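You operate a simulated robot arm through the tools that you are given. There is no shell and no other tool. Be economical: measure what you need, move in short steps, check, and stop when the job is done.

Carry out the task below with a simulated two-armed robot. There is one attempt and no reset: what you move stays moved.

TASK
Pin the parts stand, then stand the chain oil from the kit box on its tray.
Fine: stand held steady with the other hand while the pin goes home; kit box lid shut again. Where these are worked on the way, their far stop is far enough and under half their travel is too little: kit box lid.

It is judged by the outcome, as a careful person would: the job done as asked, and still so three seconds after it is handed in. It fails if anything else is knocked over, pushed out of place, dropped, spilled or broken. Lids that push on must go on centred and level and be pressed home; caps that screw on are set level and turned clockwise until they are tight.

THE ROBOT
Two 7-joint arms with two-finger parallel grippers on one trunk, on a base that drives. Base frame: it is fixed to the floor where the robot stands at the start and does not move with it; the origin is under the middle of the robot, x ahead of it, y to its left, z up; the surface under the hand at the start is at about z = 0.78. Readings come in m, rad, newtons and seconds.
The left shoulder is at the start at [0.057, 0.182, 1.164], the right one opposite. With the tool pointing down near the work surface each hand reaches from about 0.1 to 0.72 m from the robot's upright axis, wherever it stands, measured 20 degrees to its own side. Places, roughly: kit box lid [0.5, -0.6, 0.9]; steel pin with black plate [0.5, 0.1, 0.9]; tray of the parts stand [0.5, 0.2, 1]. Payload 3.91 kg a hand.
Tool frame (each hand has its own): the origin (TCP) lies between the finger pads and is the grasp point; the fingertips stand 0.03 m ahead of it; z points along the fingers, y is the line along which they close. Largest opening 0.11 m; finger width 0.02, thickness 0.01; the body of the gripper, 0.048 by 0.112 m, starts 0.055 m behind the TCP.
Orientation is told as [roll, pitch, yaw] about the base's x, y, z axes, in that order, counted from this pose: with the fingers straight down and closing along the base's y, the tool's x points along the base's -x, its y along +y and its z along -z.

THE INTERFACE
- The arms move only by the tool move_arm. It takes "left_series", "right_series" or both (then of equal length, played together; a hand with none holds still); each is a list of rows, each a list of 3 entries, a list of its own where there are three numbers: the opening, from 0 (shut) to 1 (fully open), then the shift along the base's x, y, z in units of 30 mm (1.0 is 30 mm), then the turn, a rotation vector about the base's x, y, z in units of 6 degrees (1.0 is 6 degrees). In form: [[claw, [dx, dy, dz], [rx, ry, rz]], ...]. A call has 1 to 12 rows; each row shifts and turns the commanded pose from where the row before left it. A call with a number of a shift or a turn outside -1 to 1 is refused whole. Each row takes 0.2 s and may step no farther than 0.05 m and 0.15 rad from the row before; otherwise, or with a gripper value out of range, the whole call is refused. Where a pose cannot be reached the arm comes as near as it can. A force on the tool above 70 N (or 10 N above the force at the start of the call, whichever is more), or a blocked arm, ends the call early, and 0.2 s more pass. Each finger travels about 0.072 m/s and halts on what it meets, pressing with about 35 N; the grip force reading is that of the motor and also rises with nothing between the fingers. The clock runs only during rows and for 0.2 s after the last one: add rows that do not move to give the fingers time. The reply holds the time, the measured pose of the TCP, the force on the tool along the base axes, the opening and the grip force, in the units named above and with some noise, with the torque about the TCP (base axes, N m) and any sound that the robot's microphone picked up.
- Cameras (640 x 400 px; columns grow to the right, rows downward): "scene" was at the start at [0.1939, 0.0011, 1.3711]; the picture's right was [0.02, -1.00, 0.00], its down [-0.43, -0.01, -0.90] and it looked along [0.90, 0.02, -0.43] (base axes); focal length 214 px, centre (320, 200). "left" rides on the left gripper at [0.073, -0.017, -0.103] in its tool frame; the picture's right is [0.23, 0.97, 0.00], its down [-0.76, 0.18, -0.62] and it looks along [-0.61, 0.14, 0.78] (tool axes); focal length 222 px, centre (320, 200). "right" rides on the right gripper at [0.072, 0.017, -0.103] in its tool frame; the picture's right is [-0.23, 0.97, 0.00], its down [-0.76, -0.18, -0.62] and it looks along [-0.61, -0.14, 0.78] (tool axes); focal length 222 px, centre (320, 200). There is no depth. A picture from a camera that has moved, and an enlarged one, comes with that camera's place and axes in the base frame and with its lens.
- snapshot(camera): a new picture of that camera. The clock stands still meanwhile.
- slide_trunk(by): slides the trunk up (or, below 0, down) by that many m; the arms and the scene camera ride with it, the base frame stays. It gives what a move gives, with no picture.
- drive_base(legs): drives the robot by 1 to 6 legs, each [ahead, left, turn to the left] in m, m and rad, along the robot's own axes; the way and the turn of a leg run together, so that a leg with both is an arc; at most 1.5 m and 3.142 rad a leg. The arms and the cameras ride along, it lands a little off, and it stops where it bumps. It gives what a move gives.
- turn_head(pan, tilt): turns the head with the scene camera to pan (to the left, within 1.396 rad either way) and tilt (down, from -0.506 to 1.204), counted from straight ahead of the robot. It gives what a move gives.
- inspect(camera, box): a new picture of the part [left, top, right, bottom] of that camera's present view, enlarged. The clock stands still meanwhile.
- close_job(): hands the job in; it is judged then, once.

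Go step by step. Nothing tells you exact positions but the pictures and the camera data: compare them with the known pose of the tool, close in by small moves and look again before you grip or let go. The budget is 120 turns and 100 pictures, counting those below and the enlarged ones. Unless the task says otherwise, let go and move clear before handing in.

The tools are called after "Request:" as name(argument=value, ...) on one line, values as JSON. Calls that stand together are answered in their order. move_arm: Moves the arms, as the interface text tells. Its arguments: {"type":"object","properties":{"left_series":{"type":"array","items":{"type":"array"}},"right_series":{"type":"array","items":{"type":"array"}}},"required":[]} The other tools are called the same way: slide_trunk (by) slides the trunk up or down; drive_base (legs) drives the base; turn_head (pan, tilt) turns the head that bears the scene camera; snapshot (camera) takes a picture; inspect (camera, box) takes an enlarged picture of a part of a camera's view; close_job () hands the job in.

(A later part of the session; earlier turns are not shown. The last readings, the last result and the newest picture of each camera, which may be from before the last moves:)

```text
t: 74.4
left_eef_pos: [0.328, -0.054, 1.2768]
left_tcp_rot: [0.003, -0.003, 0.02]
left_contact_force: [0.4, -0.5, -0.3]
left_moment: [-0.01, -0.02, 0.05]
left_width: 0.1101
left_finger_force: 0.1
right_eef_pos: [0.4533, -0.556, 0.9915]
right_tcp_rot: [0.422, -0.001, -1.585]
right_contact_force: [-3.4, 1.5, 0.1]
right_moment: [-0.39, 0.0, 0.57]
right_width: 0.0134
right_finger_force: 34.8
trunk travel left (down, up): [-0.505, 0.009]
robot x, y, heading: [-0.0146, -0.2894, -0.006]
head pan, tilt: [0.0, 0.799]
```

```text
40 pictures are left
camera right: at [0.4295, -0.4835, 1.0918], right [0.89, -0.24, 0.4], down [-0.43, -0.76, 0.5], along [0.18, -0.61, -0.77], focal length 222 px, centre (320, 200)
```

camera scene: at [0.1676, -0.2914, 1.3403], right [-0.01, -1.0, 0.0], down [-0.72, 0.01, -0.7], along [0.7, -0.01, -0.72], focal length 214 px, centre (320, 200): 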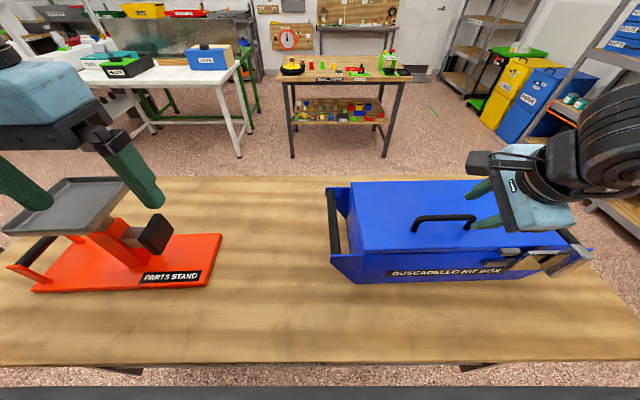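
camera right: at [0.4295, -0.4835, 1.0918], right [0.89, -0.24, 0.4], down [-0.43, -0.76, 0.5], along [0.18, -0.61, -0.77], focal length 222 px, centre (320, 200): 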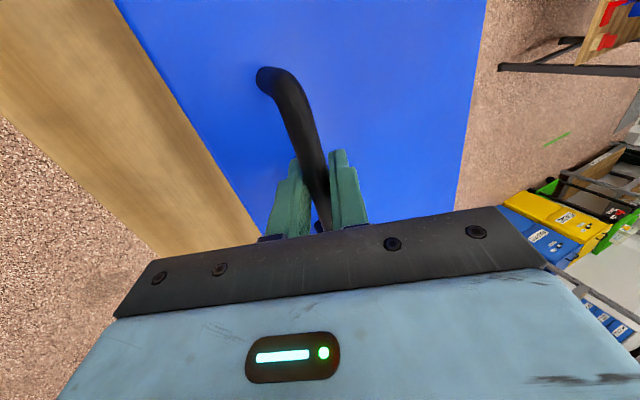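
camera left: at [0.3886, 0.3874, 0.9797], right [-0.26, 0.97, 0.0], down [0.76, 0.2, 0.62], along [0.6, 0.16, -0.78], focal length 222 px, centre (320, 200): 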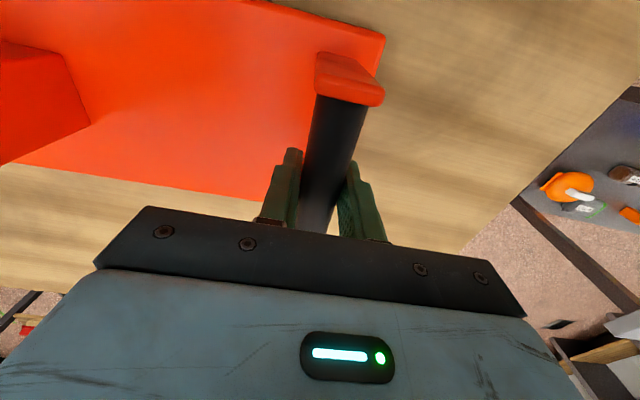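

The grip is clean. I'll follow the hinge arc in a first batch, to about 30°.

Request:
move_arm(right_series=[[0, [0.24, 0, 0.65], [0, 0, 0]], [0, [0.31, 0, 0.62], [0, 0, 0]], [0, [0.37, 0, 0.59], [0, 0, 0]], [0, [0.43, 0, 0.55], [0, 0, 0]], [0, [0.48, 0, 0.5], [0, 0, 0]], [0, [0, 0, 0], [0, 0, 0]]])

Request:
snapshot(camera="scene")

```text
t: 75.8
left_eef_pos: [0.3299, -0.0533, 1.2772]
left_tcp_rot: [0.003, 0.0, 0.021]
left_contact_force: [-0.7, 0.7, 0.1]
left_moment: [0.03, 0.0, 0.01]
left_width: 0.11
left_finger_force: 0.0
right_eef_pos: [0.5088, -0.5569, 1.0814]
right_tcp_rot: [0.419, -0.001, -1.583]
right_contact_force: [3.4, 1.8, -0.7]
right_moment: [-0.14, 0.09, 0.3]
right_width: 0.0136
right_finger_force: 34.8
trunk travel left (down, up): [-0.505, 0.009]
robot x, y, heading: [-0.0163, -0.2921, -0.008]
head pan, tilt: [0.0, 0.799]
```

```text
39 pictures are left
camera scene: at [0.0903, -0.2908, 1.4356], right [-0.01, -1.0, 0.0], down [-0.72, 0.01, -0.7], along [0.7, -0.01, -0.72], focal length 214 px, centre (320, 200)
```

scene: 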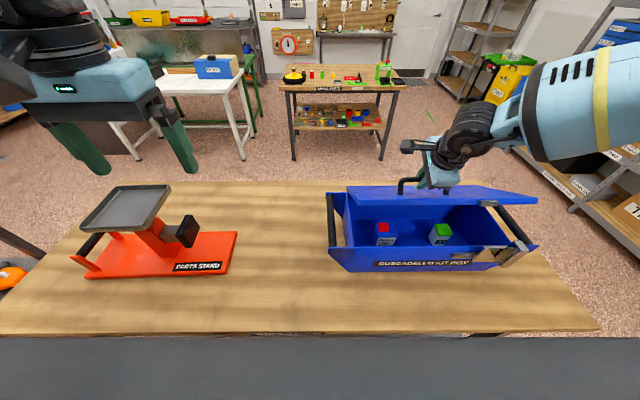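

The lid is about 30° open and two bottles (red cap and green cap) are visible inside. I'll continue the arc.

Request:
move_arm(right_series=[[0, [0.53, 0, 0.45], [0, 0, 0]], [0, [0.58, 0, 0.39], [0, 0, 0]], [0, [0.61, 0, 0.33], [0, 0, 0]], [0, [0.64, 0, 0.26], [0, 0, 0]], [0, [0.67, 0, 0.19], [0, 0, 0]], [0, [0.68, 0, 0.12], [0, 0, 0]], [0, [0.69, 0, 0.05], [0, 0, 0]], [0, [0, 0, 0], [0, 0, 0]]])

Request:
snapshot(camera="scene")

```text
t: 77.6
left_eef_pos: [0.3277, -0.0541, 1.2775]
left_tcp_rot: [0.003, 0.0, 0.021]
left_contact_force: [0.5, -0.2, 0.0]
left_moment: [-0.02, -0.02, 0.02]
left_width: 0.1099
left_finger_force: 0.0
right_eef_pos: [0.6297, -0.5605, 1.1336]
right_tcp_rot: [0.417, -0.001, -1.586]
right_contact_force: [-2.2, 0.7, -9.5]
right_moment: [-0.35, 0.16, -0.63]
right_width: 0.0135
right_finger_force: 34.8
right hand out of reach, approached as far as the arm can: row 7
trunk travel left (down, up): [-0.505, 0.009]
robot x, y, heading: [-0.0148, -0.2892, -0.012]
head pan, tilt: [0.0, 0.799]
```

```text
38 pictures are left
camera scene: at [0.0898, -0.2911, 1.4357], right [-0.01, -1.0, 0.0], down [-0.72, 0.01, -0.7], along [0.7, -0.01, -0.72], focal length 214 px, centre (320, 200)
```

scene: 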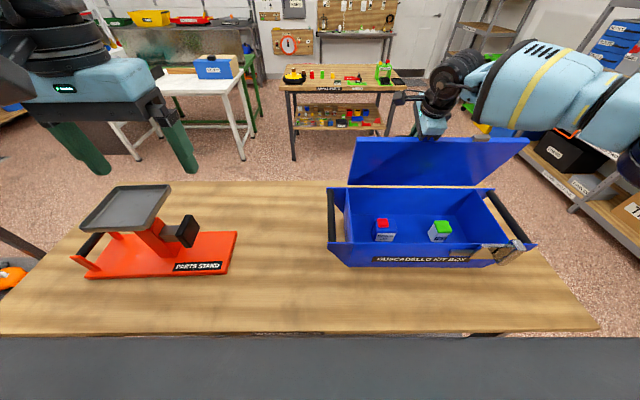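

The lid is about 68° open and the arm is at its limit, while the arc is now nearly level. I'll carry it on by driving the base forward slightly.

Request:
move_arm(right_series=[[0, [0, 0, -0.12], [0, 0, 0]]])

Request:
drive_base(legs=[[0.05, 0, 0]])

Request:
snapshot(camera="scene")

```text
t: 78.0
left_eef_pos: [0.3289, -0.052, 1.2779]
left_tcp_rot: [0.002, -0.001, 0.02]
left_contact_force: [-0.3, -0.2, -0.3]
left_moment: [-0.03, -0.03, -0.04]
left_width: 0.1097
left_finger_force: 0.0
right_eef_pos: [0.6313, -0.5596, 1.1305]
right_tcp_rot: [0.423, -0.002, -1.584]
right_contact_force: [0.3, 2.8, -5.3]
right_moment: [-0.46, 0.08, -0.49]
right_width: 0.0137
right_finger_force: 34.9
trunk travel left (down, up): [-0.505, 0.009]
robot x, y, heading: [-0.0159, -0.2914, -0.005]
head pan, tilt: [0.0, 0.799]
```

```text
t: 78.9
left_eef_pos: [0.3772, -0.0541, 1.2772]
left_tcp_rot: [0.003, -0.001, 0.02]
left_contact_force: [-0.3, 0.4, 0.5]
left_moment: [0.03, -0.01, -0.01]
left_width: 0.1098
left_finger_force: 0.1
right_eef_pos: [0.68, -0.5608, 1.1316]
right_tcp_rot: [0.422, 0.0, -1.583]
right_contact_force: [1.6, 0.4, -5.6]
right_moment: [0.37, 0.04, -0.06]
right_width: 0.0134
right_finger_force: 35.0
trunk travel left (down, up): [-0.505, 0.009]
robot x, y, heading: [0.0316, -0.2895, -0.005]
head pan, tilt: [0.0, 0.799]
```

```text
37 pictures are left
camera scene: at [0.1383, -0.2914, 1.4361], right [-0.01, -1.0, 0.0], down [-0.72, 0.01, -0.7], along [0.7, -0.01, -0.72], focal length 214 px, centre (320, 200)
```

scene: 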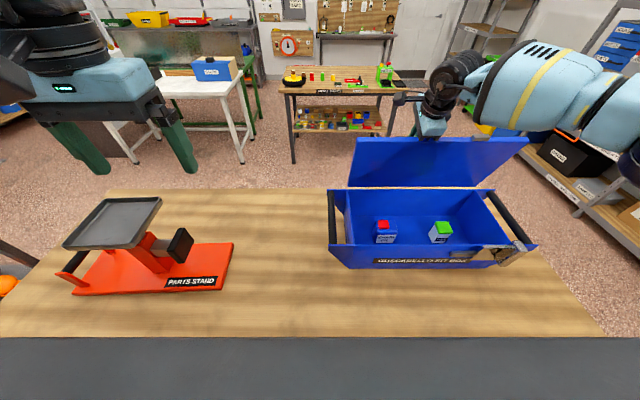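

The lid stopped at its far stop, and driving slid the box about 5 cm forward instead. I'll let go of the handle carefully and see if the lid stays open, then bring the box back.

Request:
move_arm(right_series=[[0.4, [0, 0, 0], [0, 0, 0]], [0.4, [0, 0, 0], [0, 0, 0]], [0.4, [-0.3, 0, 0.6], [0, 0, 0]], [0.4, [-0.4, 0, 0.7], [0, 0, 0]], [0.4, [-0.5, 0, 0.5], [0, 0, 0]], [0.4, [0, 0, 0], [0, 0, 0]]])

Request:
snapshot(camera="scene")

```text
t: 80.3
left_eef_pos: [0.3785, -0.0529, 1.2777]
left_tcp_rot: [0.004, -0.002, 0.021]
left_contact_force: [-0.2, -0.1, 0.1]
left_moment: [0.02, -0.03, -0.01]
left_width: 0.11
left_finger_force: 0.0
right_eef_pos: [0.6438, -0.5593, 1.1855]
right_tcp_rot: [0.42, 0.002, -1.584]
right_contact_force: [0.1, 1.0, -0.3]
right_moment: [-0.02, 0.06, 0.02]
right_width: 0.0437
right_finger_force: 0.0
trunk travel left (down, up): [-0.505, 0.009]
robot x, y, heading: [0.0343, -0.2908, -0.012]
head pan, tilt: [0.0, 0.799]
```

```text
36 pictures are left
camera scene: at [0.1397, -0.2911, 1.4357], right [-0.01, -1.0, 0.0], down [-0.72, 0.01, -0.7], along [0.7, -0.01, -0.72], focal length 214 px, centre (320, 200)
```

scene: 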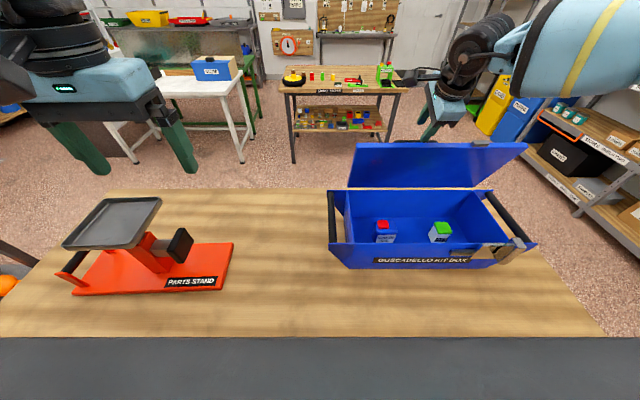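

The lid stays up on its own. I'll enlarge the bottles to read their labels.

Request:
inspect(camera="scene", box=[360, 200, 472, 270])

Request:
inspect(camera="scene", box=[310, 130, 560, 280])

```text
5.71 times, centred on (416, 235) of scene
camera zoom: at [0.1397, -0.2911, 1.4357], right [-0.01, -1.0, 0.0], down [-0.72, 0.01, -0.7], along [0.7, -0.01, -0.72], focal length 1226 px, centre (-229, 0)
```

zoom: 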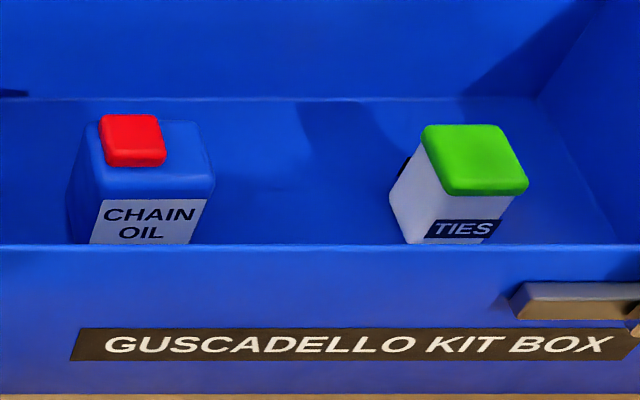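

```text
2.56 times, centred on (435, 205) of scene
camera zoom: at [0.1397, -0.2911, 1.4357], right [-0.01, -1.0, 0.0], down [-0.72, 0.01, -0.7], along [0.7, -0.01, -0.72], focal length 549 px, centre (26, 187)
```

zoom: 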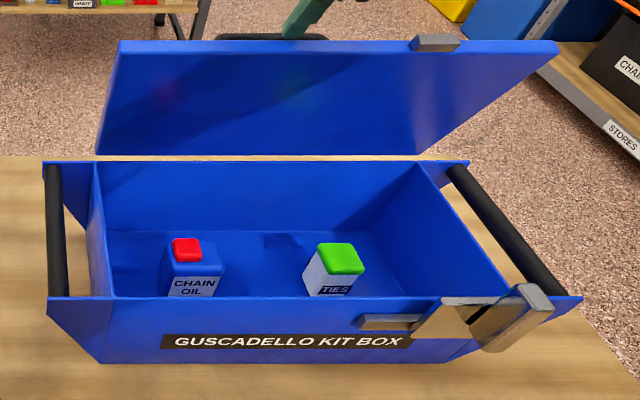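

The chain oil is the blue can with the red cap at about (0.55, -0.49). First I'll pull the hand back, straighten it, and use the closed fingers inside the front wall to draw the box back about 5 cm.

Request:
move_arm(right_series=[[0.2, [-0.8, -0.2, 0], [-0.208, 0.211, 0.99]], [0, [-0.8, -0.2, 0], [-0.208, 0.211, 0.99]], [0, [-0.8, -0.2, 0], [-0.208, 0.211, 0.99]], [0, [-0.8, -0.2, 0], [-0.208, 0.211, 0.99]], [0, [-0.8, -0.2, 0], [-0.208, 0.211, 0.99]], [0, [-0.6, 0, 0], [-0.208, 0.211, 0.99]], [0, [0, 0, 0], [-0.208, 0.211, 0.99]], [0, [0, 0, 0], [-0.208, 0.211, 0.99]], [0, [0, 0, 0], [-0.208, 0.211, 0.99]], [0, [0, 0, 0], [-0.208, 0.211, 0.99]], [0, [0, 0, 0], [-0.208, 0.211, 0.99]], [0, [0, 0, 0], [-0.208, 0.211, 0.99]]])

Request:
move_arm(right_series=[[0, [0, 0, 0], [-0.208, 0.211, 0.99]], [0, [0, 0, 0], [-0.208, 0.211, 0.99]], [0, [0, 0, 0], [-0.208, 0.211, 0.99]], [0, [0, 0, 0], [0, 0, 0]]])

Request:
snapshot(camera="right")

```text
t: 82.9
left_eef_pos: [0.378, -0.0525, 1.2775]
left_tcp_rot: [0.004, -0.002, 0.024]
left_contact_force: [0.5, 0.1, -0.1]
left_moment: [-0.02, -0.02, 0.03]
left_width: 0.1101
left_finger_force: 0.0
right_eef_pos: [0.5077, -0.5906, 1.1854]
right_tcp_rot: [0.074, -0.054, -0.315]
right_contact_force: [-0.4, 0.7, 0.4]
right_moment: [-0.01, 0.03, -0.02]
right_width: 0.0
right_finger_force: 35.1
trunk travel left (down, up): [-0.505, 0.009]
robot x, y, heading: [0.0379, -0.2879, -0.012]
head pan, tilt: [0.0, 0.799]
```

```text
t: 83.9
left_eef_pos: [0.3788, -0.054, 1.2773]
left_tcp_rot: [0.003, -0.001, 0.021]
left_contact_force: [0.5, -0.1, 1.3]
left_moment: [0.02, -0.01, -0.02]
left_width: 0.1099
left_finger_force: 0.0
right_eef_pos: [0.508, -0.5909, 1.1843]
right_tcp_rot: [0.002, 0.001, -0.002]
right_contact_force: [0.3, 0.2, 0.7]
right_moment: [0.0, 0.0, -0.02]
right_width: 0.0
right_finger_force: 35.0
trunk travel left (down, up): [-0.505, 0.009]
robot x, y, heading: [0.0332, -0.2908, -0.006]
head pan, tilt: [0.0, 0.799]
```

```text
33 pictures are left
camera right: at [0.4364, -0.5734, 1.2868], right [0.23, 0.97, 0.0], down [0.76, -0.18, 0.62], along [0.61, -0.14, -0.78], focal length 222 px, centre (320, 200)
```

right: 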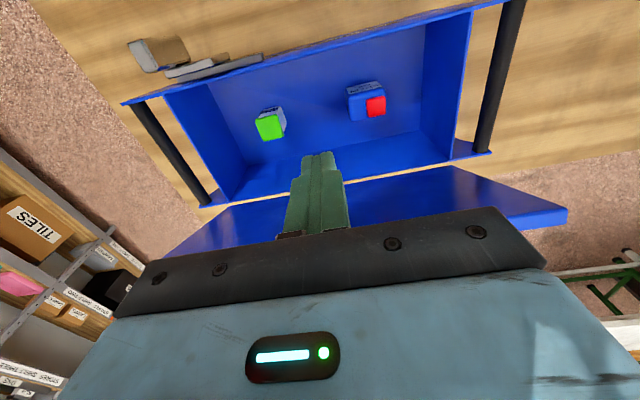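

The interior is clear near the front wall. I'll lower the fist inside just behind the front wall, then draw the box back.

Request:
move_arm(right_series=[[0, [0, -0.5, -0.9], [0, 0, 0]], [0, [0, -0.5, -0.9], [0, 0, 0]], [0, [0, 0, -1], [0, 0, 0]], [0, [0, 0, -1], [0, 0, 0]], [0, [0, 0, -1], [0, 0, 0]], [0, [0, 0, -1], [0, 0, 0]], [0, [0, 0, -1], [0, 0, 0]], [0, [0, 0, -1], [0, 0, 0]], [0, [0, 0, -1], [0, 0, 0]], [0, [0, 0, -0.5], [0, 0, 0]], [0, [0, 0, 0], [0, 0, 0]]])

Request:
move_arm(right_series=[[0, [-0.5, 0, 0], [0, 0, 0]], [0, [-0.3, 0, 0], [0, 0, 0]], [0, [-0.3, 0, 0], [0, 0, 0]], [0, [-0.3, 0, 0], [0, 0, 0]], [0, [-0.3, 0, 0], [0, 0, 0]], [0, [-0.3, 0, 0], [0, 0, 0]], [0, [0, 0, 0], [0, 0, 0]]])

Request:
inspect(camera="scene", box=[310, 130, 560, 280])

```text
t: 86.3
left_eef_pos: [0.3767, -0.0547, 1.2778]
left_tcp_rot: [0.004, -0.002, 0.022]
left_contact_force: [0.8, 0.7, 0.2]
left_moment: [-0.03, -0.02, 0.0]
left_width: 0.1099
left_finger_force: 0.1
right_eef_pos: [0.5087, -0.6203, 0.905]
right_tcp_rot: [0.002, -0.001, -0.004]
right_contact_force: [1.1, -0.3, -0.2]
right_moment: [-0.03, 0.02, 0.02]
right_width: 0.0001
right_finger_force: 34.9
trunk travel left (down, up): [-0.505, 0.009]
robot x, y, heading: [0.0337, -0.2882, -0.013]
head pan, tilt: [0.0, 0.799]
```

```text
t: 87.9
left_eef_pos: [0.3804, -0.0534, 1.2777]
left_tcp_rot: [0.002, -0.002, 0.022]
left_contact_force: [-0.2, -0.5, 0.3]
left_moment: [-0.01, -0.04, 0.02]
left_width: 0.1102
left_finger_force: 0.1
right_eef_pos: [0.4481, -0.6223, 0.905]
right_tcp_rot: [0.003, -0.001, -0.003]
right_contact_force: [5.5, -0.7, 0.3]
right_moment: [0.02, 0.09, -0.09]
right_width: 0.0
right_finger_force: 34.9
trunk travel left (down, up): [-0.505, 0.009]
robot x, y, heading: [0.0342, -0.2923, -0.004]
head pan, tilt: [0.0, 0.799]
```

```text
2.56 times, centred on (435, 205) of scene
camera zoom: at [0.1403, -0.2912, 1.4356], right [-0.01, -1.0, 0.0], down [-0.72, 0.01, -0.7], along [0.7, -0.01, -0.72], focal length 549 px, centre (26, 187)
```

zoom: 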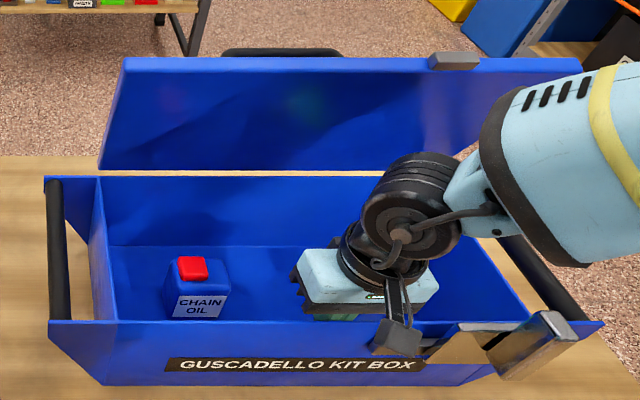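

The box came back about 2.5 cm. I'll pull the remaining 3 cm.

Request:
move_arm(right_series=[[0, [-0.3, 0, 0], [0, 0, 0]], [0, [-0.3, 0, 0], [0, 0, 0]], [0, [-0.3, 0, 0], [0, 0, 0]], [0, [-0.1, 0, 0], [0, 0, 0]], [0, [0, 0, 0], [0, 0, 0]], [0, [0.5, 0, 0], [0, 0, 0]], [0, [0, 0, 0], [0, 0, 0]]])

Request:
inspect(camera="scene", box=[310, 140, 560, 290])

```text
t: 89.5
left_eef_pos: [0.3784, -0.0527, 1.2768]
left_tcp_rot: [0.004, -0.001, 0.021]
left_contact_force: [0.2, 0.2, -0.1]
left_moment: [-0.01, 0.0, -0.01]
left_width: 0.1099
left_finger_force: 0.1
right_eef_pos: [0.431, -0.6216, 0.9073]
right_tcp_rot: [0.003, 0.002, -0.004]
right_contact_force: [1.7, 0.1, -0.3]
right_moment: [0.03, 0.01, -0.02]
right_width: 0.0
right_finger_force: 35.1
trunk travel left (down, up): [-0.505, 0.009]
robot x, y, heading: [0.0383, -0.2882, -0.01]
head pan, tilt: [0.0, 0.799]
```

```text
2.56 times, centred on (435, 215) of scene
camera zoom: at [0.1394, -0.2912, 1.4357], right [-0.01, -1.0, 0.0], down [-0.72, 0.01, -0.7], along [0.7, -0.01, -0.72], focal length 549 px, centre (26, 162)
```

zoom: 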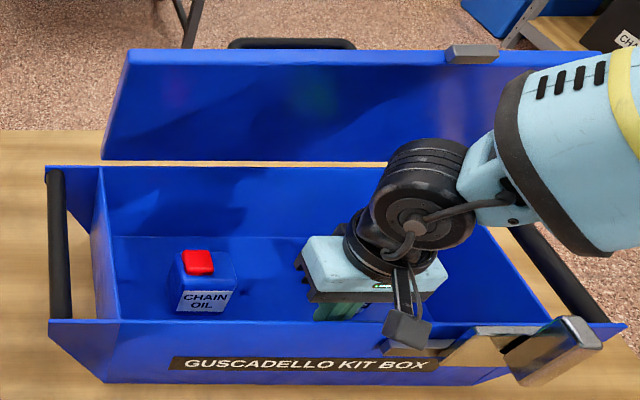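

The box is back at its original place within about a centimetre. Now I'll raise the hand, open it, and hover over the chain oil for a look.

Request:
move_arm(right_series=[[0, [0.3, 0, 1], [0, 0, 0]], [0, [0.3, 0, 1], [0, 0, 0]], [0, [0.3, 0, 0.8], [0, 0, 0]], [0.5, [0.5, 0.9, 0.5], [0, 0, 0]], [1, [0.5, 0.9, 0], [0, 0, 0]], [1, [0.6, 0.9, 0], [0, 0, 0]], [1, [0.5, 0.9, 0], [0, 0, 0]], [1, [0, 0, 0], [0, 0, 0]]])

Request:
snapshot(camera="right")

Request:
inspect(camera="scene", box=[330, 200, 490, 300])

```text
t: 91.3
left_eef_pos: [0.3777, -0.0535, 1.2775]
left_tcp_rot: [0.004, -0.004, 0.021]
left_contact_force: [-0.4, 0.0, -0.2]
left_moment: [0.02, -0.01, 0.0]
left_width: 0.1101
left_finger_force: 0.1
right_eef_pos: [0.5237, -0.5092, 1.0069]
right_tcp_rot: [0.002, 0.001, -0.004]
right_contact_force: [-0.5, 0.8, -0.5]
right_moment: [-0.02, -0.03, -0.01]
right_width: 0.1099
right_finger_force: 0.0
trunk travel left (down, up): [-0.505, 0.009]
robot x, y, heading: [0.0346, -0.2878, -0.004]
head pan, tilt: [0.0, 0.799]
```

```text
30 pictures are left
camera right: at [0.4523, -0.4926, 1.1084], right [0.23, 0.97, 0.0], down [0.76, -0.18, 0.62], along [0.61, -0.14, -0.78], focal length 222 px, centre (320, 200)
```

right: 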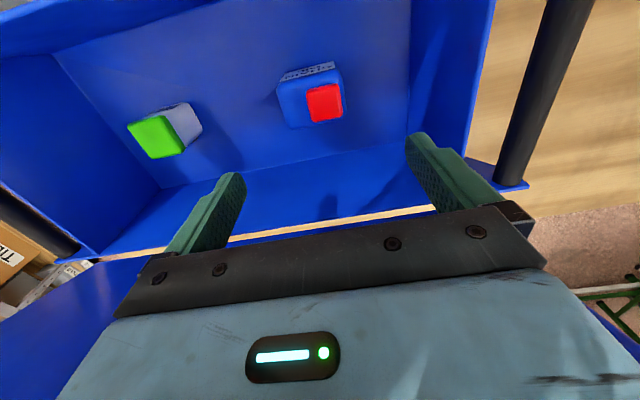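

```text
4.00 times, centred on (410, 250) of scene
camera zoom: at [0.1391, -0.2913, 1.4358], right [-0.01, -1.0, 0.0], down [-0.72, 0.01, -0.7], along [0.7, -0.01, -0.72], focal length 858 px, centre (-40, 0)
```

zoom: 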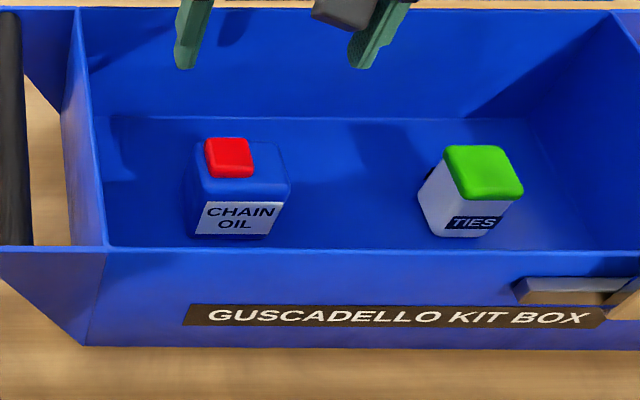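

The cap is at (0.518, -0.504, 0.866) and the can's body is centred at about (0.514, -0.515). I'll descend and grip it across y.

Request:
move_arm(right_series=[[1, [-0.1, -0.2, -0.9], [0, 0, 0]], [1, [0, 0, -0.9], [0, 0, 0]], [1, [0, 0, -0.9], [0, 0, 0]], [1, [0, 0, -0.9], [0, 0, 0]], [1, [0, 0, -0.9], [0, 0, 0]], [1, [0, 0, -0.8], [0, 0, 0]], [1, [0, 0, 0], [0, 0, 0]]])

Request:
snapshot(camera="right")

```text
t: 92.9
left_eef_pos: [0.3762, -0.0541, 1.2779]
left_tcp_rot: [0.003, -0.003, 0.022]
left_contact_force: [0.4, -0.5, -0.1]
left_moment: [0.0, 0.03, -0.01]
left_width: 0.11
left_finger_force: 0.0
right_eef_pos: [0.4935, -0.5438, 0.9072]
right_tcp_rot: [0.03, -0.043, -0.002]
right_contact_force: [-5.1, -1.3, 47.4]
right_moment: [2.73, -0.16, 0.35]
right_width: 0.1099
right_finger_force: 0.2
right hand out of reach, approached as far as the arm can: row 2, 3, 4, 5, 6
trunk travel left (down, up): [-0.505, 0.009]
robot x, y, heading: [0.0366, -0.2884, -0.007]
head pan, tilt: [0.0, 0.799]
stopped in row 7 (right hand): the force on the tool passed its limit at 73 N (the readings are from after the stop); the commanded pose is now the measured one
```

```text
28 pictures are left
camera right: at [0.4177, -0.5306, 1.0068], right [0.23, 0.97, 0.04], down [0.73, -0.2, 0.65], along [0.64, -0.12, -0.76], focal length 222 px, centre (320, 200)
```

right: 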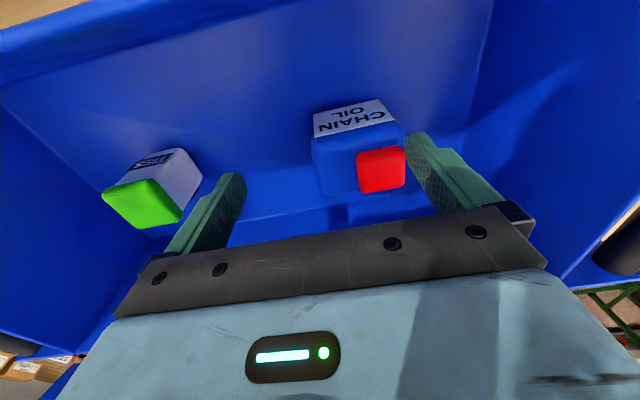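

With the trunk raised the arm could not reach low here, drifted sideways, and one finger touched the cap. I'll lift away, lower the trunk again, and check that the can still stands.

Request:
move_arm(right_series=[[1, [0, 0, 0.8], [0, 0, 0]], [1, [0, 0, 1], [-0.1, 0.2, 0]], [1, [0, 0, 1], [-0.1, 0.2, 0]], [1, [0.3, 0, 1], [0, 0, 0]], [1, [0.5, 0.5, 1], [0, 0, 0]], [1, [0, 0.4, 1], [0, 0, 0]]])

Request:
slide_trunk(by=-0.1)

Request:
snapshot(camera="right")

Request:
snapshot(camera="scene")

```text
t: 94.3
left_eef_pos: [0.3778, -0.0538, 1.2776]
left_tcp_rot: [0.002, 0.0, 0.023]
left_contact_force: [-0.2, 0.8, -0.5]
left_moment: [-0.02, -0.01, 0.03]
left_width: 0.1104
left_finger_force: 0.1
right_eef_pos: [0.5161, -0.5213, 1.0771]
right_tcp_rot: [0.001, 0.014, -0.001]
right_contact_force: [-0.3, -0.5, 0.1]
right_moment: [0.0, -0.02, -0.02]
right_width: 0.1096
right_finger_force: 0.0
trunk travel left (down, up): [-0.505, 0.009]
robot x, y, heading: [0.0339, -0.2891, -0.011]
head pan, tilt: [0.0, 0.799]
```

```text
t: 95.6
left_eef_pos: [0.3793, -0.0527, 1.1773]
left_tcp_rot: [0.004, -0.005, 0.021]
left_contact_force: [0.2, 0.8, -0.9]
left_moment: [0.04, -0.01, 0.02]
left_width: 0.11
left_finger_force: 0.1
right_eef_pos: [0.5145, -0.5201, 0.9759]
right_tcp_rot: [0.001, 0.012, -0.002]
right_contact_force: [-0.4, 0.5, 0.3]
right_moment: [0.01, 0.01, 0.0]
right_width: 0.1099
right_finger_force: 0.1
trunk travel left (down, up): [-0.405, 0.109]
robot x, y, heading: [0.0333, -0.2904, -0.01]
head pan, tilt: [0.0, 0.799]
```

```text
27 pictures are left
camera right: at [0.4446, -0.5028, 1.0786], right [0.23, 0.97, 0.0], down [0.77, -0.18, 0.61], along [0.6, -0.14, -0.79], focal length 222 px, centre (320, 200)
```

right: 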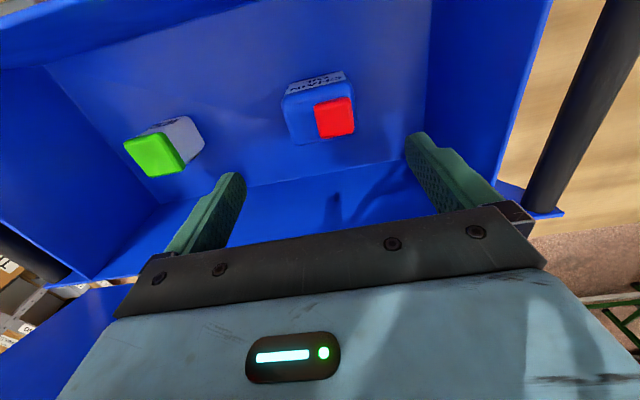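

```text
26 pictures are left
camera scene: at [0.2283, -0.2913, 1.3165], right [-0.01, -1.0, 0.0], down [-0.72, 0.0, -0.7], along [0.7, 0.0, -0.72], focal length 214 px, centre (320, 200)
```

scene: 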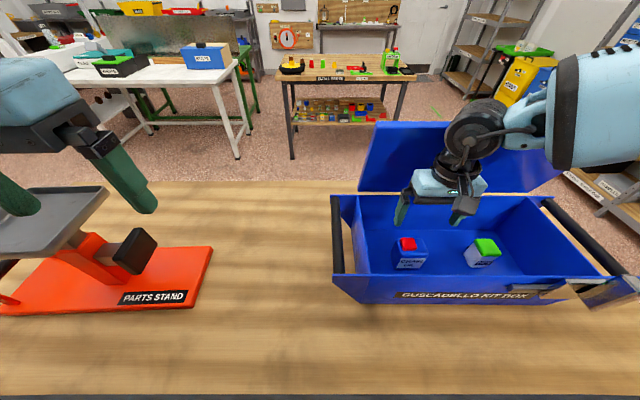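

The can still stands and is centred under the hand. I'll go down again in two stages.

Request:
move_arm(right_series=[[1, [0, 0, -0.7], [0, 0, 0]], [1, [0, 0, -0.7], [0, 0, 0]], [1, [0, 0, -0.6], [0, 0, 0]], [1, [0, 0, 0], [0, 0, 0]]])

Request:
snapshot(camera="right")

```text
t: 96.6
left_eef_pos: [0.3787, -0.0521, 1.1779]
left_tcp_rot: [0.003, 0.0, 0.023]
left_contact_force: [-0.3, -0.7, -0.1]
left_moment: [-0.01, 0.05, 0.02]
left_width: 0.11
left_finger_force: 0.0
right_eef_pos: [0.515, -0.5194, 0.9142]
right_tcp_rot: [0.002, 0.014, -0.003]
right_contact_force: [0.5, 0.4, 0.7]
right_moment: [-0.02, -0.02, 0.01]
right_width: 0.11
right_finger_force: 0.1
trunk travel left (down, up): [-0.405, 0.109]
robot x, y, heading: [0.035, -0.2888, -0.006]
head pan, tilt: [0.0, 0.799]
```

```text
25 pictures are left
camera right: at [0.4448, -0.5021, 1.0172], right [0.23, 0.97, 0.0], down [0.77, -0.18, 0.61], along [0.6, -0.14, -0.79], focal length 222 px, centre (320, 200)
```

right: 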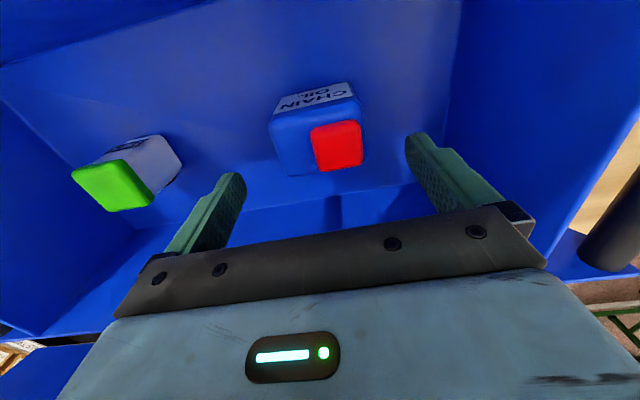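

It's well centred between the fingers. I'll lower the rest and close.

Request:
move_arm(right_series=[[1, [0, 0, -0.7], [0, 0, 0]], [1, [0, 0, -0.7], [0, 0, 0]], [1, [0, 0, -0.7], [0, 0, 0]], [1, [0, 0, -0.2], [0, 0, 0]], [1, [0, 0, 0], [0, 0, 0]], [0, [0, 0, 0], [0, 0, 0]], [0, [0, 0, 0], [0, 0, 0]], [0, [0, 0, 0], [0, 0, 0]], [0, [0, 0, 0], [0, 0, 0]]])

Request:
snapshot(camera="right")

```text
t: 98.6
left_eef_pos: [0.3778, -0.053, 1.1774]
left_tcp_rot: [0.002, -0.001, 0.024]
left_contact_force: [1.0, -0.2, 0.7]
left_moment: [-0.02, 0.0, -0.01]
left_width: 0.1102
left_finger_force: 0.1
right_eef_pos: [0.517, -0.5194, 0.8476]
right_tcp_rot: [0.0, 0.014, -0.003]
right_contact_force: [0.6, -0.2, 0.4]
right_moment: [0.01, -0.05, 0.02]
right_width: 0.0698
right_finger_force: 35.4
trunk travel left (down, up): [-0.405, 0.109]
robot x, y, heading: [0.0349, -0.2883, -0.01]
head pan, tilt: [0.0, 0.799]
```

```text
24 pictures are left
camera right: at [0.4465, -0.5029, 0.9505], right [0.23, 0.97, 0.0], down [0.77, -0.18, 0.61], along [0.6, -0.14, -0.79], focal length 222 px, centre (320, 200)
```

right: 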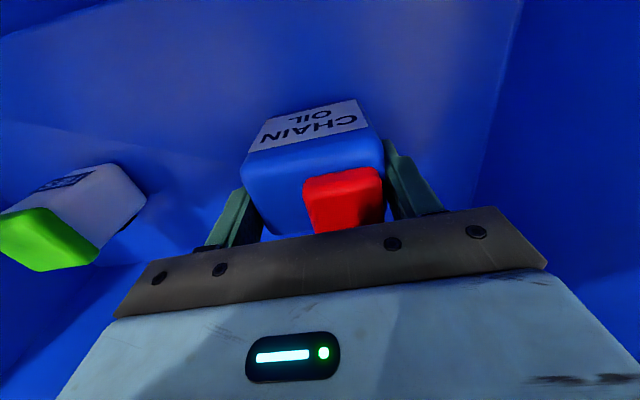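

The can is gripped with a 70 mm opening. I'll lift it straight up and check before driving.

Request:
move_arm(right_series=[[0, [0, 0, 0.5], [0, 0, 0]], [0, [0, 0, 0.9], [0, 0, 0]], [0, [0, 0, 0.9], [0, 0, 0]], [0, [0, 0, 0.9], [0, 0, 0]], [0, [0, 0, 0.9], [0, 0, 0]], [0, [0, 0, 0.9], [0, 0, 0]], [0, [0, 0, 0.9], [0, 0, 0]], [0, [0, 0, 0.9], [0, 0, 0]], [0, [0, 0, 0.9], [0, 0, 0]], [0, [0, 0, 0.9], [0, 0, 0]], [0, [0, 0, 0.9], [0, 0, 0]], [0, [0, 0, 0.4], [0, 0, 0]]])

Request:
snapshot(camera="scene")

```text
t: 101.2
left_eef_pos: [0.3784, -0.053, 1.1774]
left_tcp_rot: [0.003, -0.002, 0.024]
left_contact_force: [0.3, -0.1, 0.3]
left_moment: [-0.03, -0.01, 0.01]
left_width: 0.1098
left_finger_force: 0.0
right_eef_pos: [0.5142, -0.5178, 1.1433]
right_tcp_rot: [0.002, 0.014, 0.001]
right_contact_force: [0.1, 0.1, -2.2]
right_moment: [0.02, -0.01, 0.01]
right_width: 0.0337
right_finger_force: 34.7
trunk travel left (down, up): [-0.405, 0.109]
robot x, y, heading: [0.0352, -0.2864, -0.005]
head pan, tilt: [0.0, 0.799]
```

```text
23 pictures are left
camera scene: at [0.2287, -0.2915, 1.3164], right [-0.01, -1.0, 0.0], down [-0.72, 0.0, -0.7], along [0.7, 0.0, -0.72], focal length 214 px, centre (320, 200)
```

scene: 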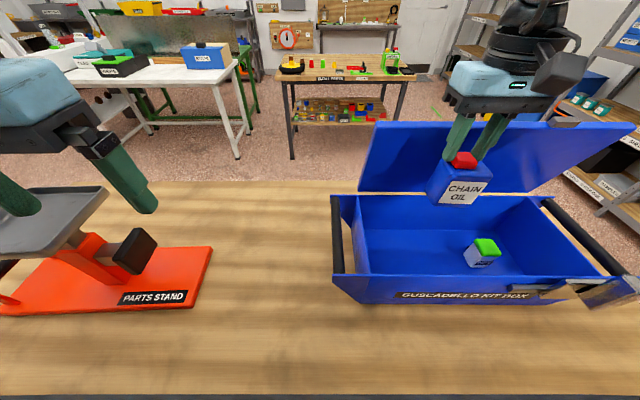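

The opening fell to 34 mm: the body slipped and the fingers now hold only the cap. I'll look closely before anything else.

Request:
inspect(camera="scene", box=[400, 110, 528, 220])

Request:
snapshot(camera="right")

```text
3.64 times, centred on (464, 165) of scene
camera zoom: at [0.2287, -0.2915, 1.3164], right [-0.01, -1.0, 0.0], down [-0.72, 0.0, -0.7], along [0.7, 0.0, -0.72], focal length 780 px, centre (-204, 327)
```

zoom: 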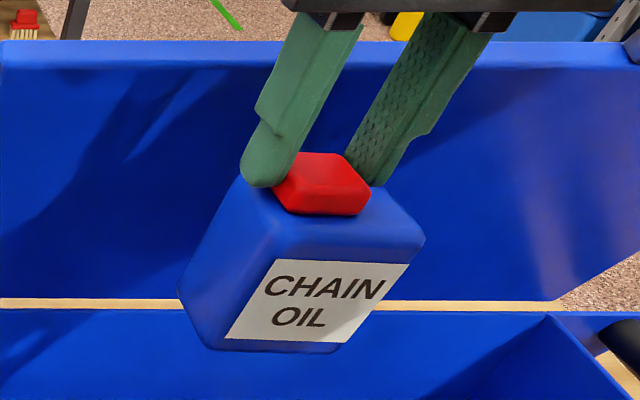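

```text
21 pictures are left
camera right: at [0.4446, -0.5021, 1.2473], right [0.23, 0.97, 0.0], down [0.77, -0.18, 0.61], along [0.6, -0.14, -0.79], focal length 222 px, centre (320, 200)
```

right: 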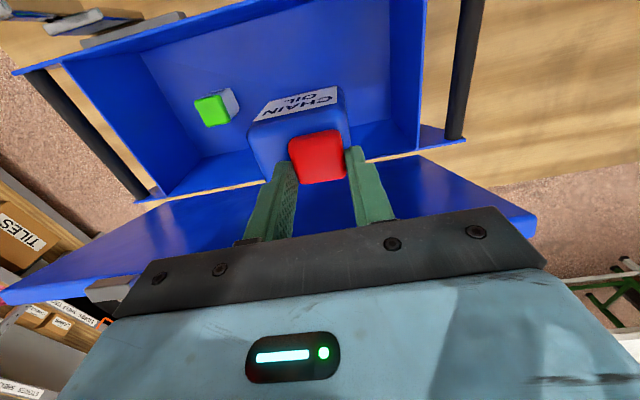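

The can hangs level by its cap only, which isn't safe to carry. I'll lower it back onto the box floor, let go, and regrip deeper on the body.

Request:
move_arm(right_series=[[0, [0, 0, -0.9], [0, 0, 0]], [0, [0, 0, -0.9], [0, 0, 0]], [0, [0, 0, -0.9], [0, 0, 0]], [0, [0, 0, -0.9], [0, 0, 0]], [0, [0, 0, -0.9], [0, 0, 0]], [0, [0, 0, -0.9], [0, 0, 0]], [0, [0, 0, -0.9], [0, 0, 0]], [0, [0, 0, -0.9], [0, 0, 0]], [0, [0, 0, -0.5], [0, 0, 0]], [0, [0, 0, -0.2], [0, 0, 0]], [0, [0, 0, -0.2], [0, 0, 0]], [0, [0, 0, 0], [0, 0, 0]]])

Request:
inspect(camera="scene", box=[360, 190, 500, 290])

```text
t: 103.8
left_eef_pos: [0.3782, -0.0524, 1.1783]
left_tcp_rot: [0.004, -0.001, 0.024]
left_contact_force: [0.2, 0.9, -0.2]
left_moment: [0.03, -0.01, 0.0]
left_width: 0.1103
left_finger_force: 0.2
right_eef_pos: [0.5134, -0.519, 0.9005]
right_tcp_rot: [0.001, 0.012, -0.003]
right_contact_force: [-0.3, 1.6, 3.3]
right_moment: [-0.08, 0.14, -0.01]
right_width: 0.0335
right_finger_force: 34.8
trunk travel left (down, up): [-0.405, 0.109]
robot x, y, heading: [0.0345, -0.2887, -0.008]
head pan, tilt: [0.0, 0.799]
```

```text
4.00 times, centred on (430, 240) of scene
camera zoom: at [0.2283, -0.2911, 1.3165], right [-0.01, -1.0, 0.0], down [-0.72, 0.0, -0.7], along [0.7, 0.0, -0.72], focal length 858 px, centre (-120, 40)
```

zoom: 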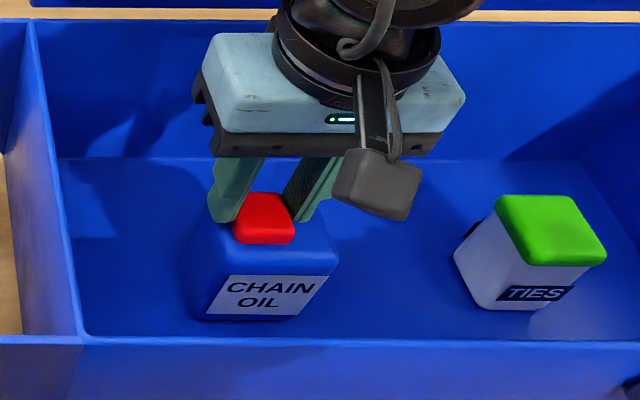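

The can stands on the floor again, and the cap grip never changed through the whole lift and lowering. The fingertips cover the full cap down to the body's shoulder, so this grip is in fact the stable one. I'll lift slowly, hold, and verify that it doesn't creep.

Request:
move_arm(right_series=[[0, [0, 0, 0.4], [0, 0, 0]], [0, [0, 0, 0.7], [0, 0, 0]], [0, [0, 0, 0.9], [0, 0, 0]], [0, [0, 0, 0.9], [0, 0, 0]], [0, [0, 0, 0.9], [0, 0, 0]], [0, [0, 0, 0.9], [0, 0, 0]], [0, [0, 0, 0.9], [0, 0, 0]], [0, [0, 0, 0.9], [0, 0, 0]], [0, [0, 0, 0.9], [0, 0, 0]], [0, [0, 0, 0.9], [0, 0, 0]], [0, [0, 0, 0.7], [0, 0, 0]], [0, [0, 0, 0.4], [0, 0, 0]]])

Request:
move_arm(right_series=[[0, [0, 0, 0], [0, 0, 0]], [0, [0, 0, 0], [0, 0, 0]], [0, [0, 0, 0], [0, 0, 0]], [0, [0, 0, 0], [0, 0, 0]], [0, [0, 0, 0], [0, 0, 0]]])

Request:
snapshot(camera="right")

```text
t: 106.4
left_eef_pos: [0.3792, -0.0531, 1.1779]
left_tcp_rot: [0.005, -0.002, 0.023]
left_contact_force: [0.1, 0.0, 0.3]
left_moment: [-0.03, -0.02, -0.01]
left_width: 0.1097
left_finger_force: 0.2
right_eef_pos: [0.5138, -0.5193, 1.1838]
right_tcp_rot: [-0.001, 0.014, -0.001]
right_contact_force: [0.2, 0.3, -2.8]
right_moment: [0.0, -0.03, -0.01]
right_width: 0.0334
right_finger_force: 35.1
trunk travel left (down, up): [-0.405, 0.109]
robot x, y, heading: [0.0342, -0.2899, -0.009]
head pan, tilt: [0.0, 0.799]
```

```text
t: 107.6
left_eef_pos: [0.3772, -0.0532, 1.1764]
left_tcp_rot: [0.002, -0.001, 0.022]
left_contact_force: [1.2, 0.8, -0.2]
left_moment: [-0.02, 0.0, 0.06]
left_width: 0.1101
left_finger_force: 0.1
right_eef_pos: [0.5154, -0.5181, 1.1827]
right_tcp_rot: [-0.001, 0.014, -0.001]
right_contact_force: [-0.3, -0.6, -1.9]
right_moment: [0.02, 0.0, 0.0]
right_width: 0.0336
right_finger_force: 35.2
trunk travel left (down, up): [-0.405, 0.109]
robot x, y, heading: [0.0327, -0.2923, -0.006]
head pan, tilt: [0.0, 0.799]
```

```text
19 pictures are left
camera right: at [0.4445, -0.5015, 1.2863], right [0.23, 0.97, 0.0], down [0.77, -0.18, 0.61], along [0.6, -0.14, -0.79], focal length 222 px, centre (320, 200)
```

right: 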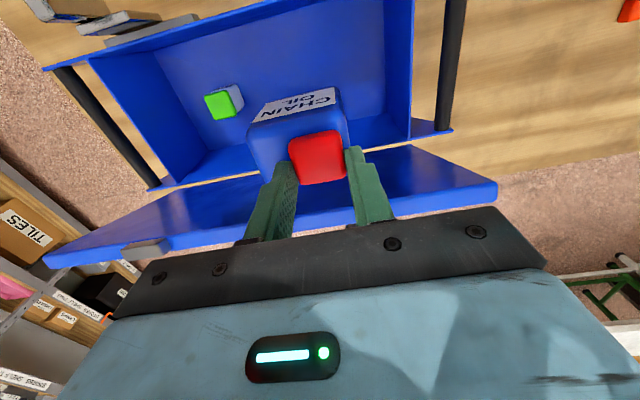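

The grip is unchanged, so it's stable. I'll drive left 0.68 m to bring the can over the tray.

Request:
drive_base(legs=[[0, 0.34, 0], [0, 0.34, 0]])

Request:
snapshot(camera="scene")

Request:
snapshot(camera="right")

```text
t: 114.3
left_eef_pos: [0.3903, 0.6179, 1.1785]
left_tcp_rot: [0.004, -0.003, 0.013]
left_contact_force: [-0.1, 0.2, 0.0]
left_moment: [0.01, 0.03, 0.01]
left_width: 0.1101
left_finger_force: 0.0
right_eef_pos: [0.5224, 0.1513, 1.1836]
right_tcp_rot: [0.002, 0.012, -0.01]
right_contact_force: [0.5, 0.6, -0.6]
right_moment: [0.04, 0.0, 0.01]
right_width: 0.0336
right_finger_force: 35.1
trunk travel left (down, up): [-0.405, 0.109]
robot x, y, heading: [0.0456, 0.3849, -0.015]
head pan, tilt: [0.0, 0.799]
```

```text
18 pictures are left
camera scene: at [0.2391, 0.3803, 1.3164], right [-0.01, -1.0, 0.0], down [-0.72, 0.01, -0.7], along [0.7, -0.01, -0.72], focal length 214 px, centre (320, 200)
```

scene: 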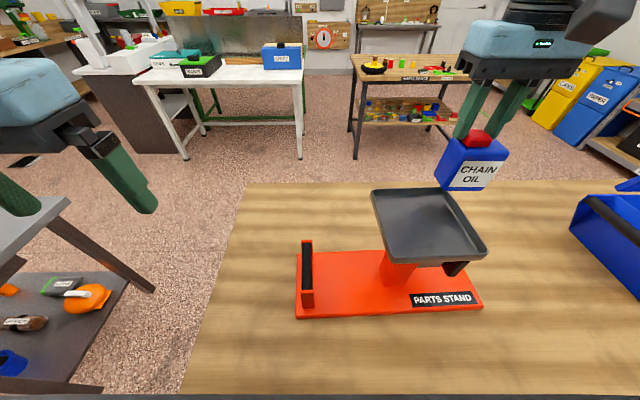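

```text
17 pictures are left
camera right: at [0.4531, 0.1684, 1.2863], right [0.24, 0.97, 0.0], down [0.77, -0.19, 0.61], along [0.59, -0.15, -0.79], focal length 222 px, centre (320, 200)
```

right: 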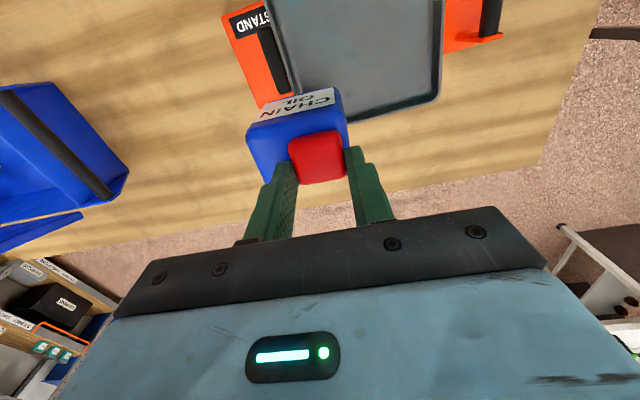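

The tray centre comes out at about (0.48, 0.196). I'll shift the can over it, lower partway, and check.

Request:
move_arm(right_series=[[0, [-0.3, 0.4, 0], [0, 0, 0]], [0, [-0.4, 0.6, 0], [0, 0, 0]], [0, [-0.4, 0.6, 0], [0, 0, 0]], [0, [-0.15, 0.33, 0], [0, 0, 0]], [0, [0, 0, -0.4], [0, 0, 0]], [0, [0, 0, -0.5], [0, 0, 0]], [0, [0, 0, -0.3], [0, 0, 0]], [0, [0, 0, 0], [0, 0, 0]]])

Request:
inspect(camera="scene", box=[340, 130, 520, 290])

Request:
snapshot(camera="right")

```text
t: 116.1
left_eef_pos: [0.3903, 0.6171, 1.1789]
left_tcp_rot: [0.004, -0.002, 0.013]
left_contact_force: [0.9, -0.5, 1.3]
left_moment: [0.01, -0.02, 0.0]
left_width: 0.1099
left_finger_force: 0.1
right_eef_pos: [0.4863, 0.2085, 1.1462]
right_tcp_rot: [0.002, 0.012, -0.009]
right_contact_force: [0.3, -0.2, -1.9]
right_moment: [0.01, -0.03, -0.01]
right_width: 0.0337
right_finger_force: 35.0
trunk travel left (down, up): [-0.405, 0.109]
robot x, y, heading: [0.0442, 0.3813, -0.013]
head pan, tilt: [0.0, 0.799]
```

```text
2.50 times, centred on (430, 210) of scene
camera zoom: at [0.239, 0.3803, 1.3164], right [-0.01, -1.0, 0.0], down [-0.72, 0.01, -0.7], along [0.7, -0.01, -0.72], focal length 536 px, centre (45, 175)
```

zoom: 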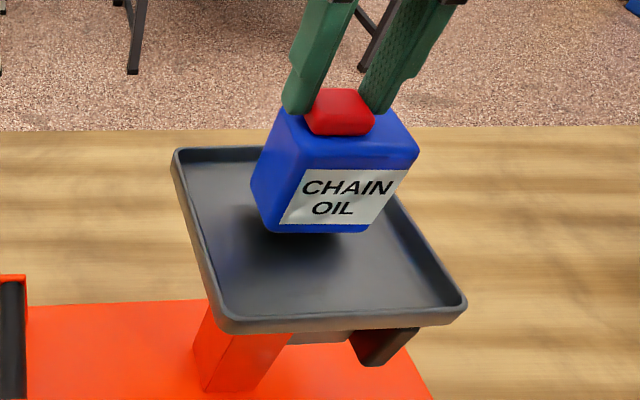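

```text
15 pictures are left
camera right: at [0.4159, 0.2258, 1.2493], right [0.24, 0.97, 0.0], down [0.77, -0.19, 0.61], along [0.59, -0.15, -0.79], focal length 222 px, centre (320, 200)
```

right: 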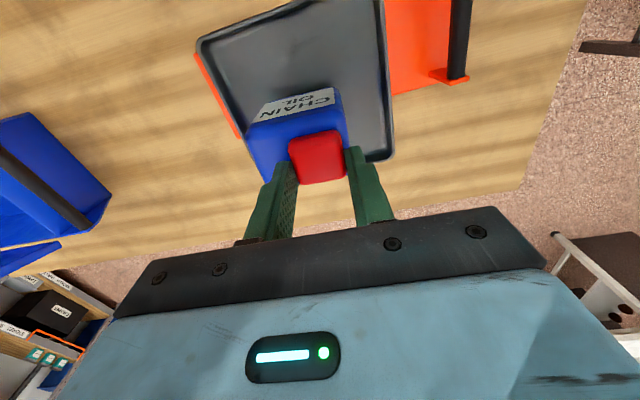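

The can is centred over the tray, about 2 cm above it. I'll lower gently.

Request:
move_arm(right_series=[[0, [0, 0, -0.2], [0, 0, 0]], [0, [0, 0, -0.15], [0, 0, 0]], [0, [0, 0, -0.15], [0, 0, 0]], [0, [0, 0, -0.1], [0, 0, 0]], [0, [0, 0, 0], [0, 0, 0]]])

```text
t: 117.3
left_eef_pos: [0.3889, 0.618, 1.1779]
left_tcp_rot: [0.001, -0.004, 0.013]
left_contact_force: [-0.6, -0.1, 1.1]
left_moment: [0.02, 0.0, 0.03]
left_width: 0.1099
left_finger_force: 0.0
right_eef_pos: [0.4846, 0.2096, 1.1313]
right_tcp_rot: [0.004, 0.01, -0.011]
right_contact_force: [3.4, 4.0, 22.2]
right_moment: [-0.05, 0.29, 0.02]
right_width: 0.0336
right_finger_force: 34.8
trunk travel left (down, up): [-0.405, 0.109]
robot x, y, heading: [0.0429, 0.385, -0.014]
head pan, tilt: [0.0, 0.799]
```

The can is on the tray with 22 N of pressure. I'll ease off 3 mm and check that it sits inside the rim.

Request:
move_arm(right_series=[[0, [0, 0, 0.1], [0, 0, 0]], [0, [0, 0, 0], [0, 0, 0]]])

Request:
inspect(camera="scene", box=[340, 130, 520, 290])

```text
t: 117.9
left_eef_pos: [0.3888, 0.6183, 1.1788]
left_tcp_rot: [0.004, 0.0, 0.015]
left_contact_force: [-0.3, -0.8, 0.8]
left_moment: [0.01, 0.01, -0.02]
left_width: 0.1101
left_finger_force: 0.0
right_eef_pos: [0.4843, 0.2087, 1.1314]
right_tcp_rot: [0.001, 0.017, -0.009]
right_contact_force: [1.5, 3.1, 7.3]
right_moment: [0.35, -0.33, 0.01]
right_width: 0.0333
right_finger_force: 34.5
trunk travel left (down, up): [-0.405, 0.109]
robot x, y, heading: [0.0449, 0.385, -0.012]
head pan, tilt: [0.0, 0.799]
```

```text
2.50 times, centred on (430, 210) of scene
camera zoom: at [0.2387, 0.3809, 1.3164], right [-0.01, -1.0, 0.0], down [-0.72, 0.01, -0.7], along [0.7, -0.01, -0.72], focal length 536 px, centre (45, 175)
```

zoom: 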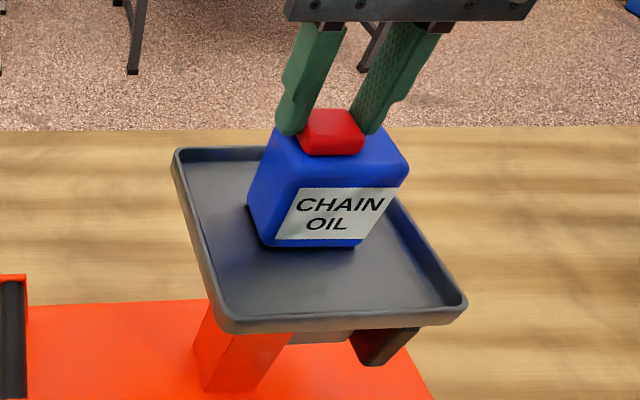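

The can sits flat, well inside the tray. I'll open the fingers and rise straight up.

Request:
move_arm(right_series=[[0.5, [0, 0, 0], [0, 0, 0]], [0.6, [0, 0, 0], [0, 0, 0]], [0.6, [0, 0, 0.3], [0, 0, 0]], [0.6, [0, 0, 0.8], [0, 0, 0]], [0.6, [0, 0, 0.8], [0, 0, 0]], [0.6, [0, -0.2, 0.5], [0, 0, 0]]])

Request:
snapshot(camera="scene")

```text
t: 119.3
left_eef_pos: [0.3908, 0.6165, 1.178]
left_tcp_rot: [0.003, -0.001, 0.014]
left_contact_force: [-0.4, 0.2, -0.2]
left_moment: [0.02, -0.01, 0.0]
left_width: 0.1099
left_finger_force: 0.1
right_eef_pos: [0.4836, 0.2037, 1.2043]
right_tcp_rot: [0.002, 0.012, -0.008]
right_contact_force: [-0.3, 0.5, 0.4]
right_moment: [0.03, 0.01, 0.01]
right_width: 0.0661
right_finger_force: 0.0
trunk travel left (down, up): [-0.405, 0.109]
robot x, y, heading: [0.0461, 0.3827, -0.013]
head pan, tilt: [0.0, 0.799]
```

```text
13 pictures are left
camera scene: at [0.2386, 0.3802, 1.3165], right [-0.01, -1.0, 0.0], down [-0.72, 0.01, -0.7], along [0.7, -0.01, -0.72], focal length 214 px, centre (320, 200)
```

scene: 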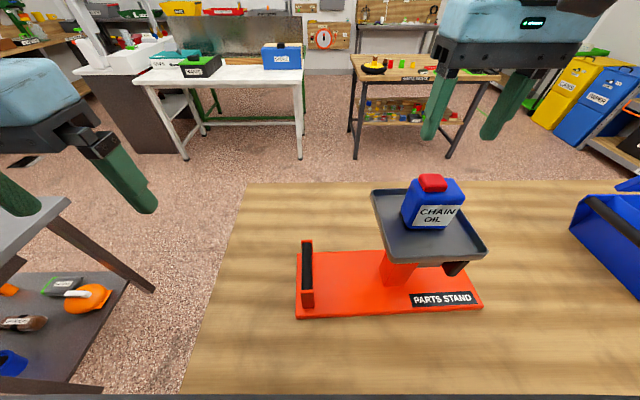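

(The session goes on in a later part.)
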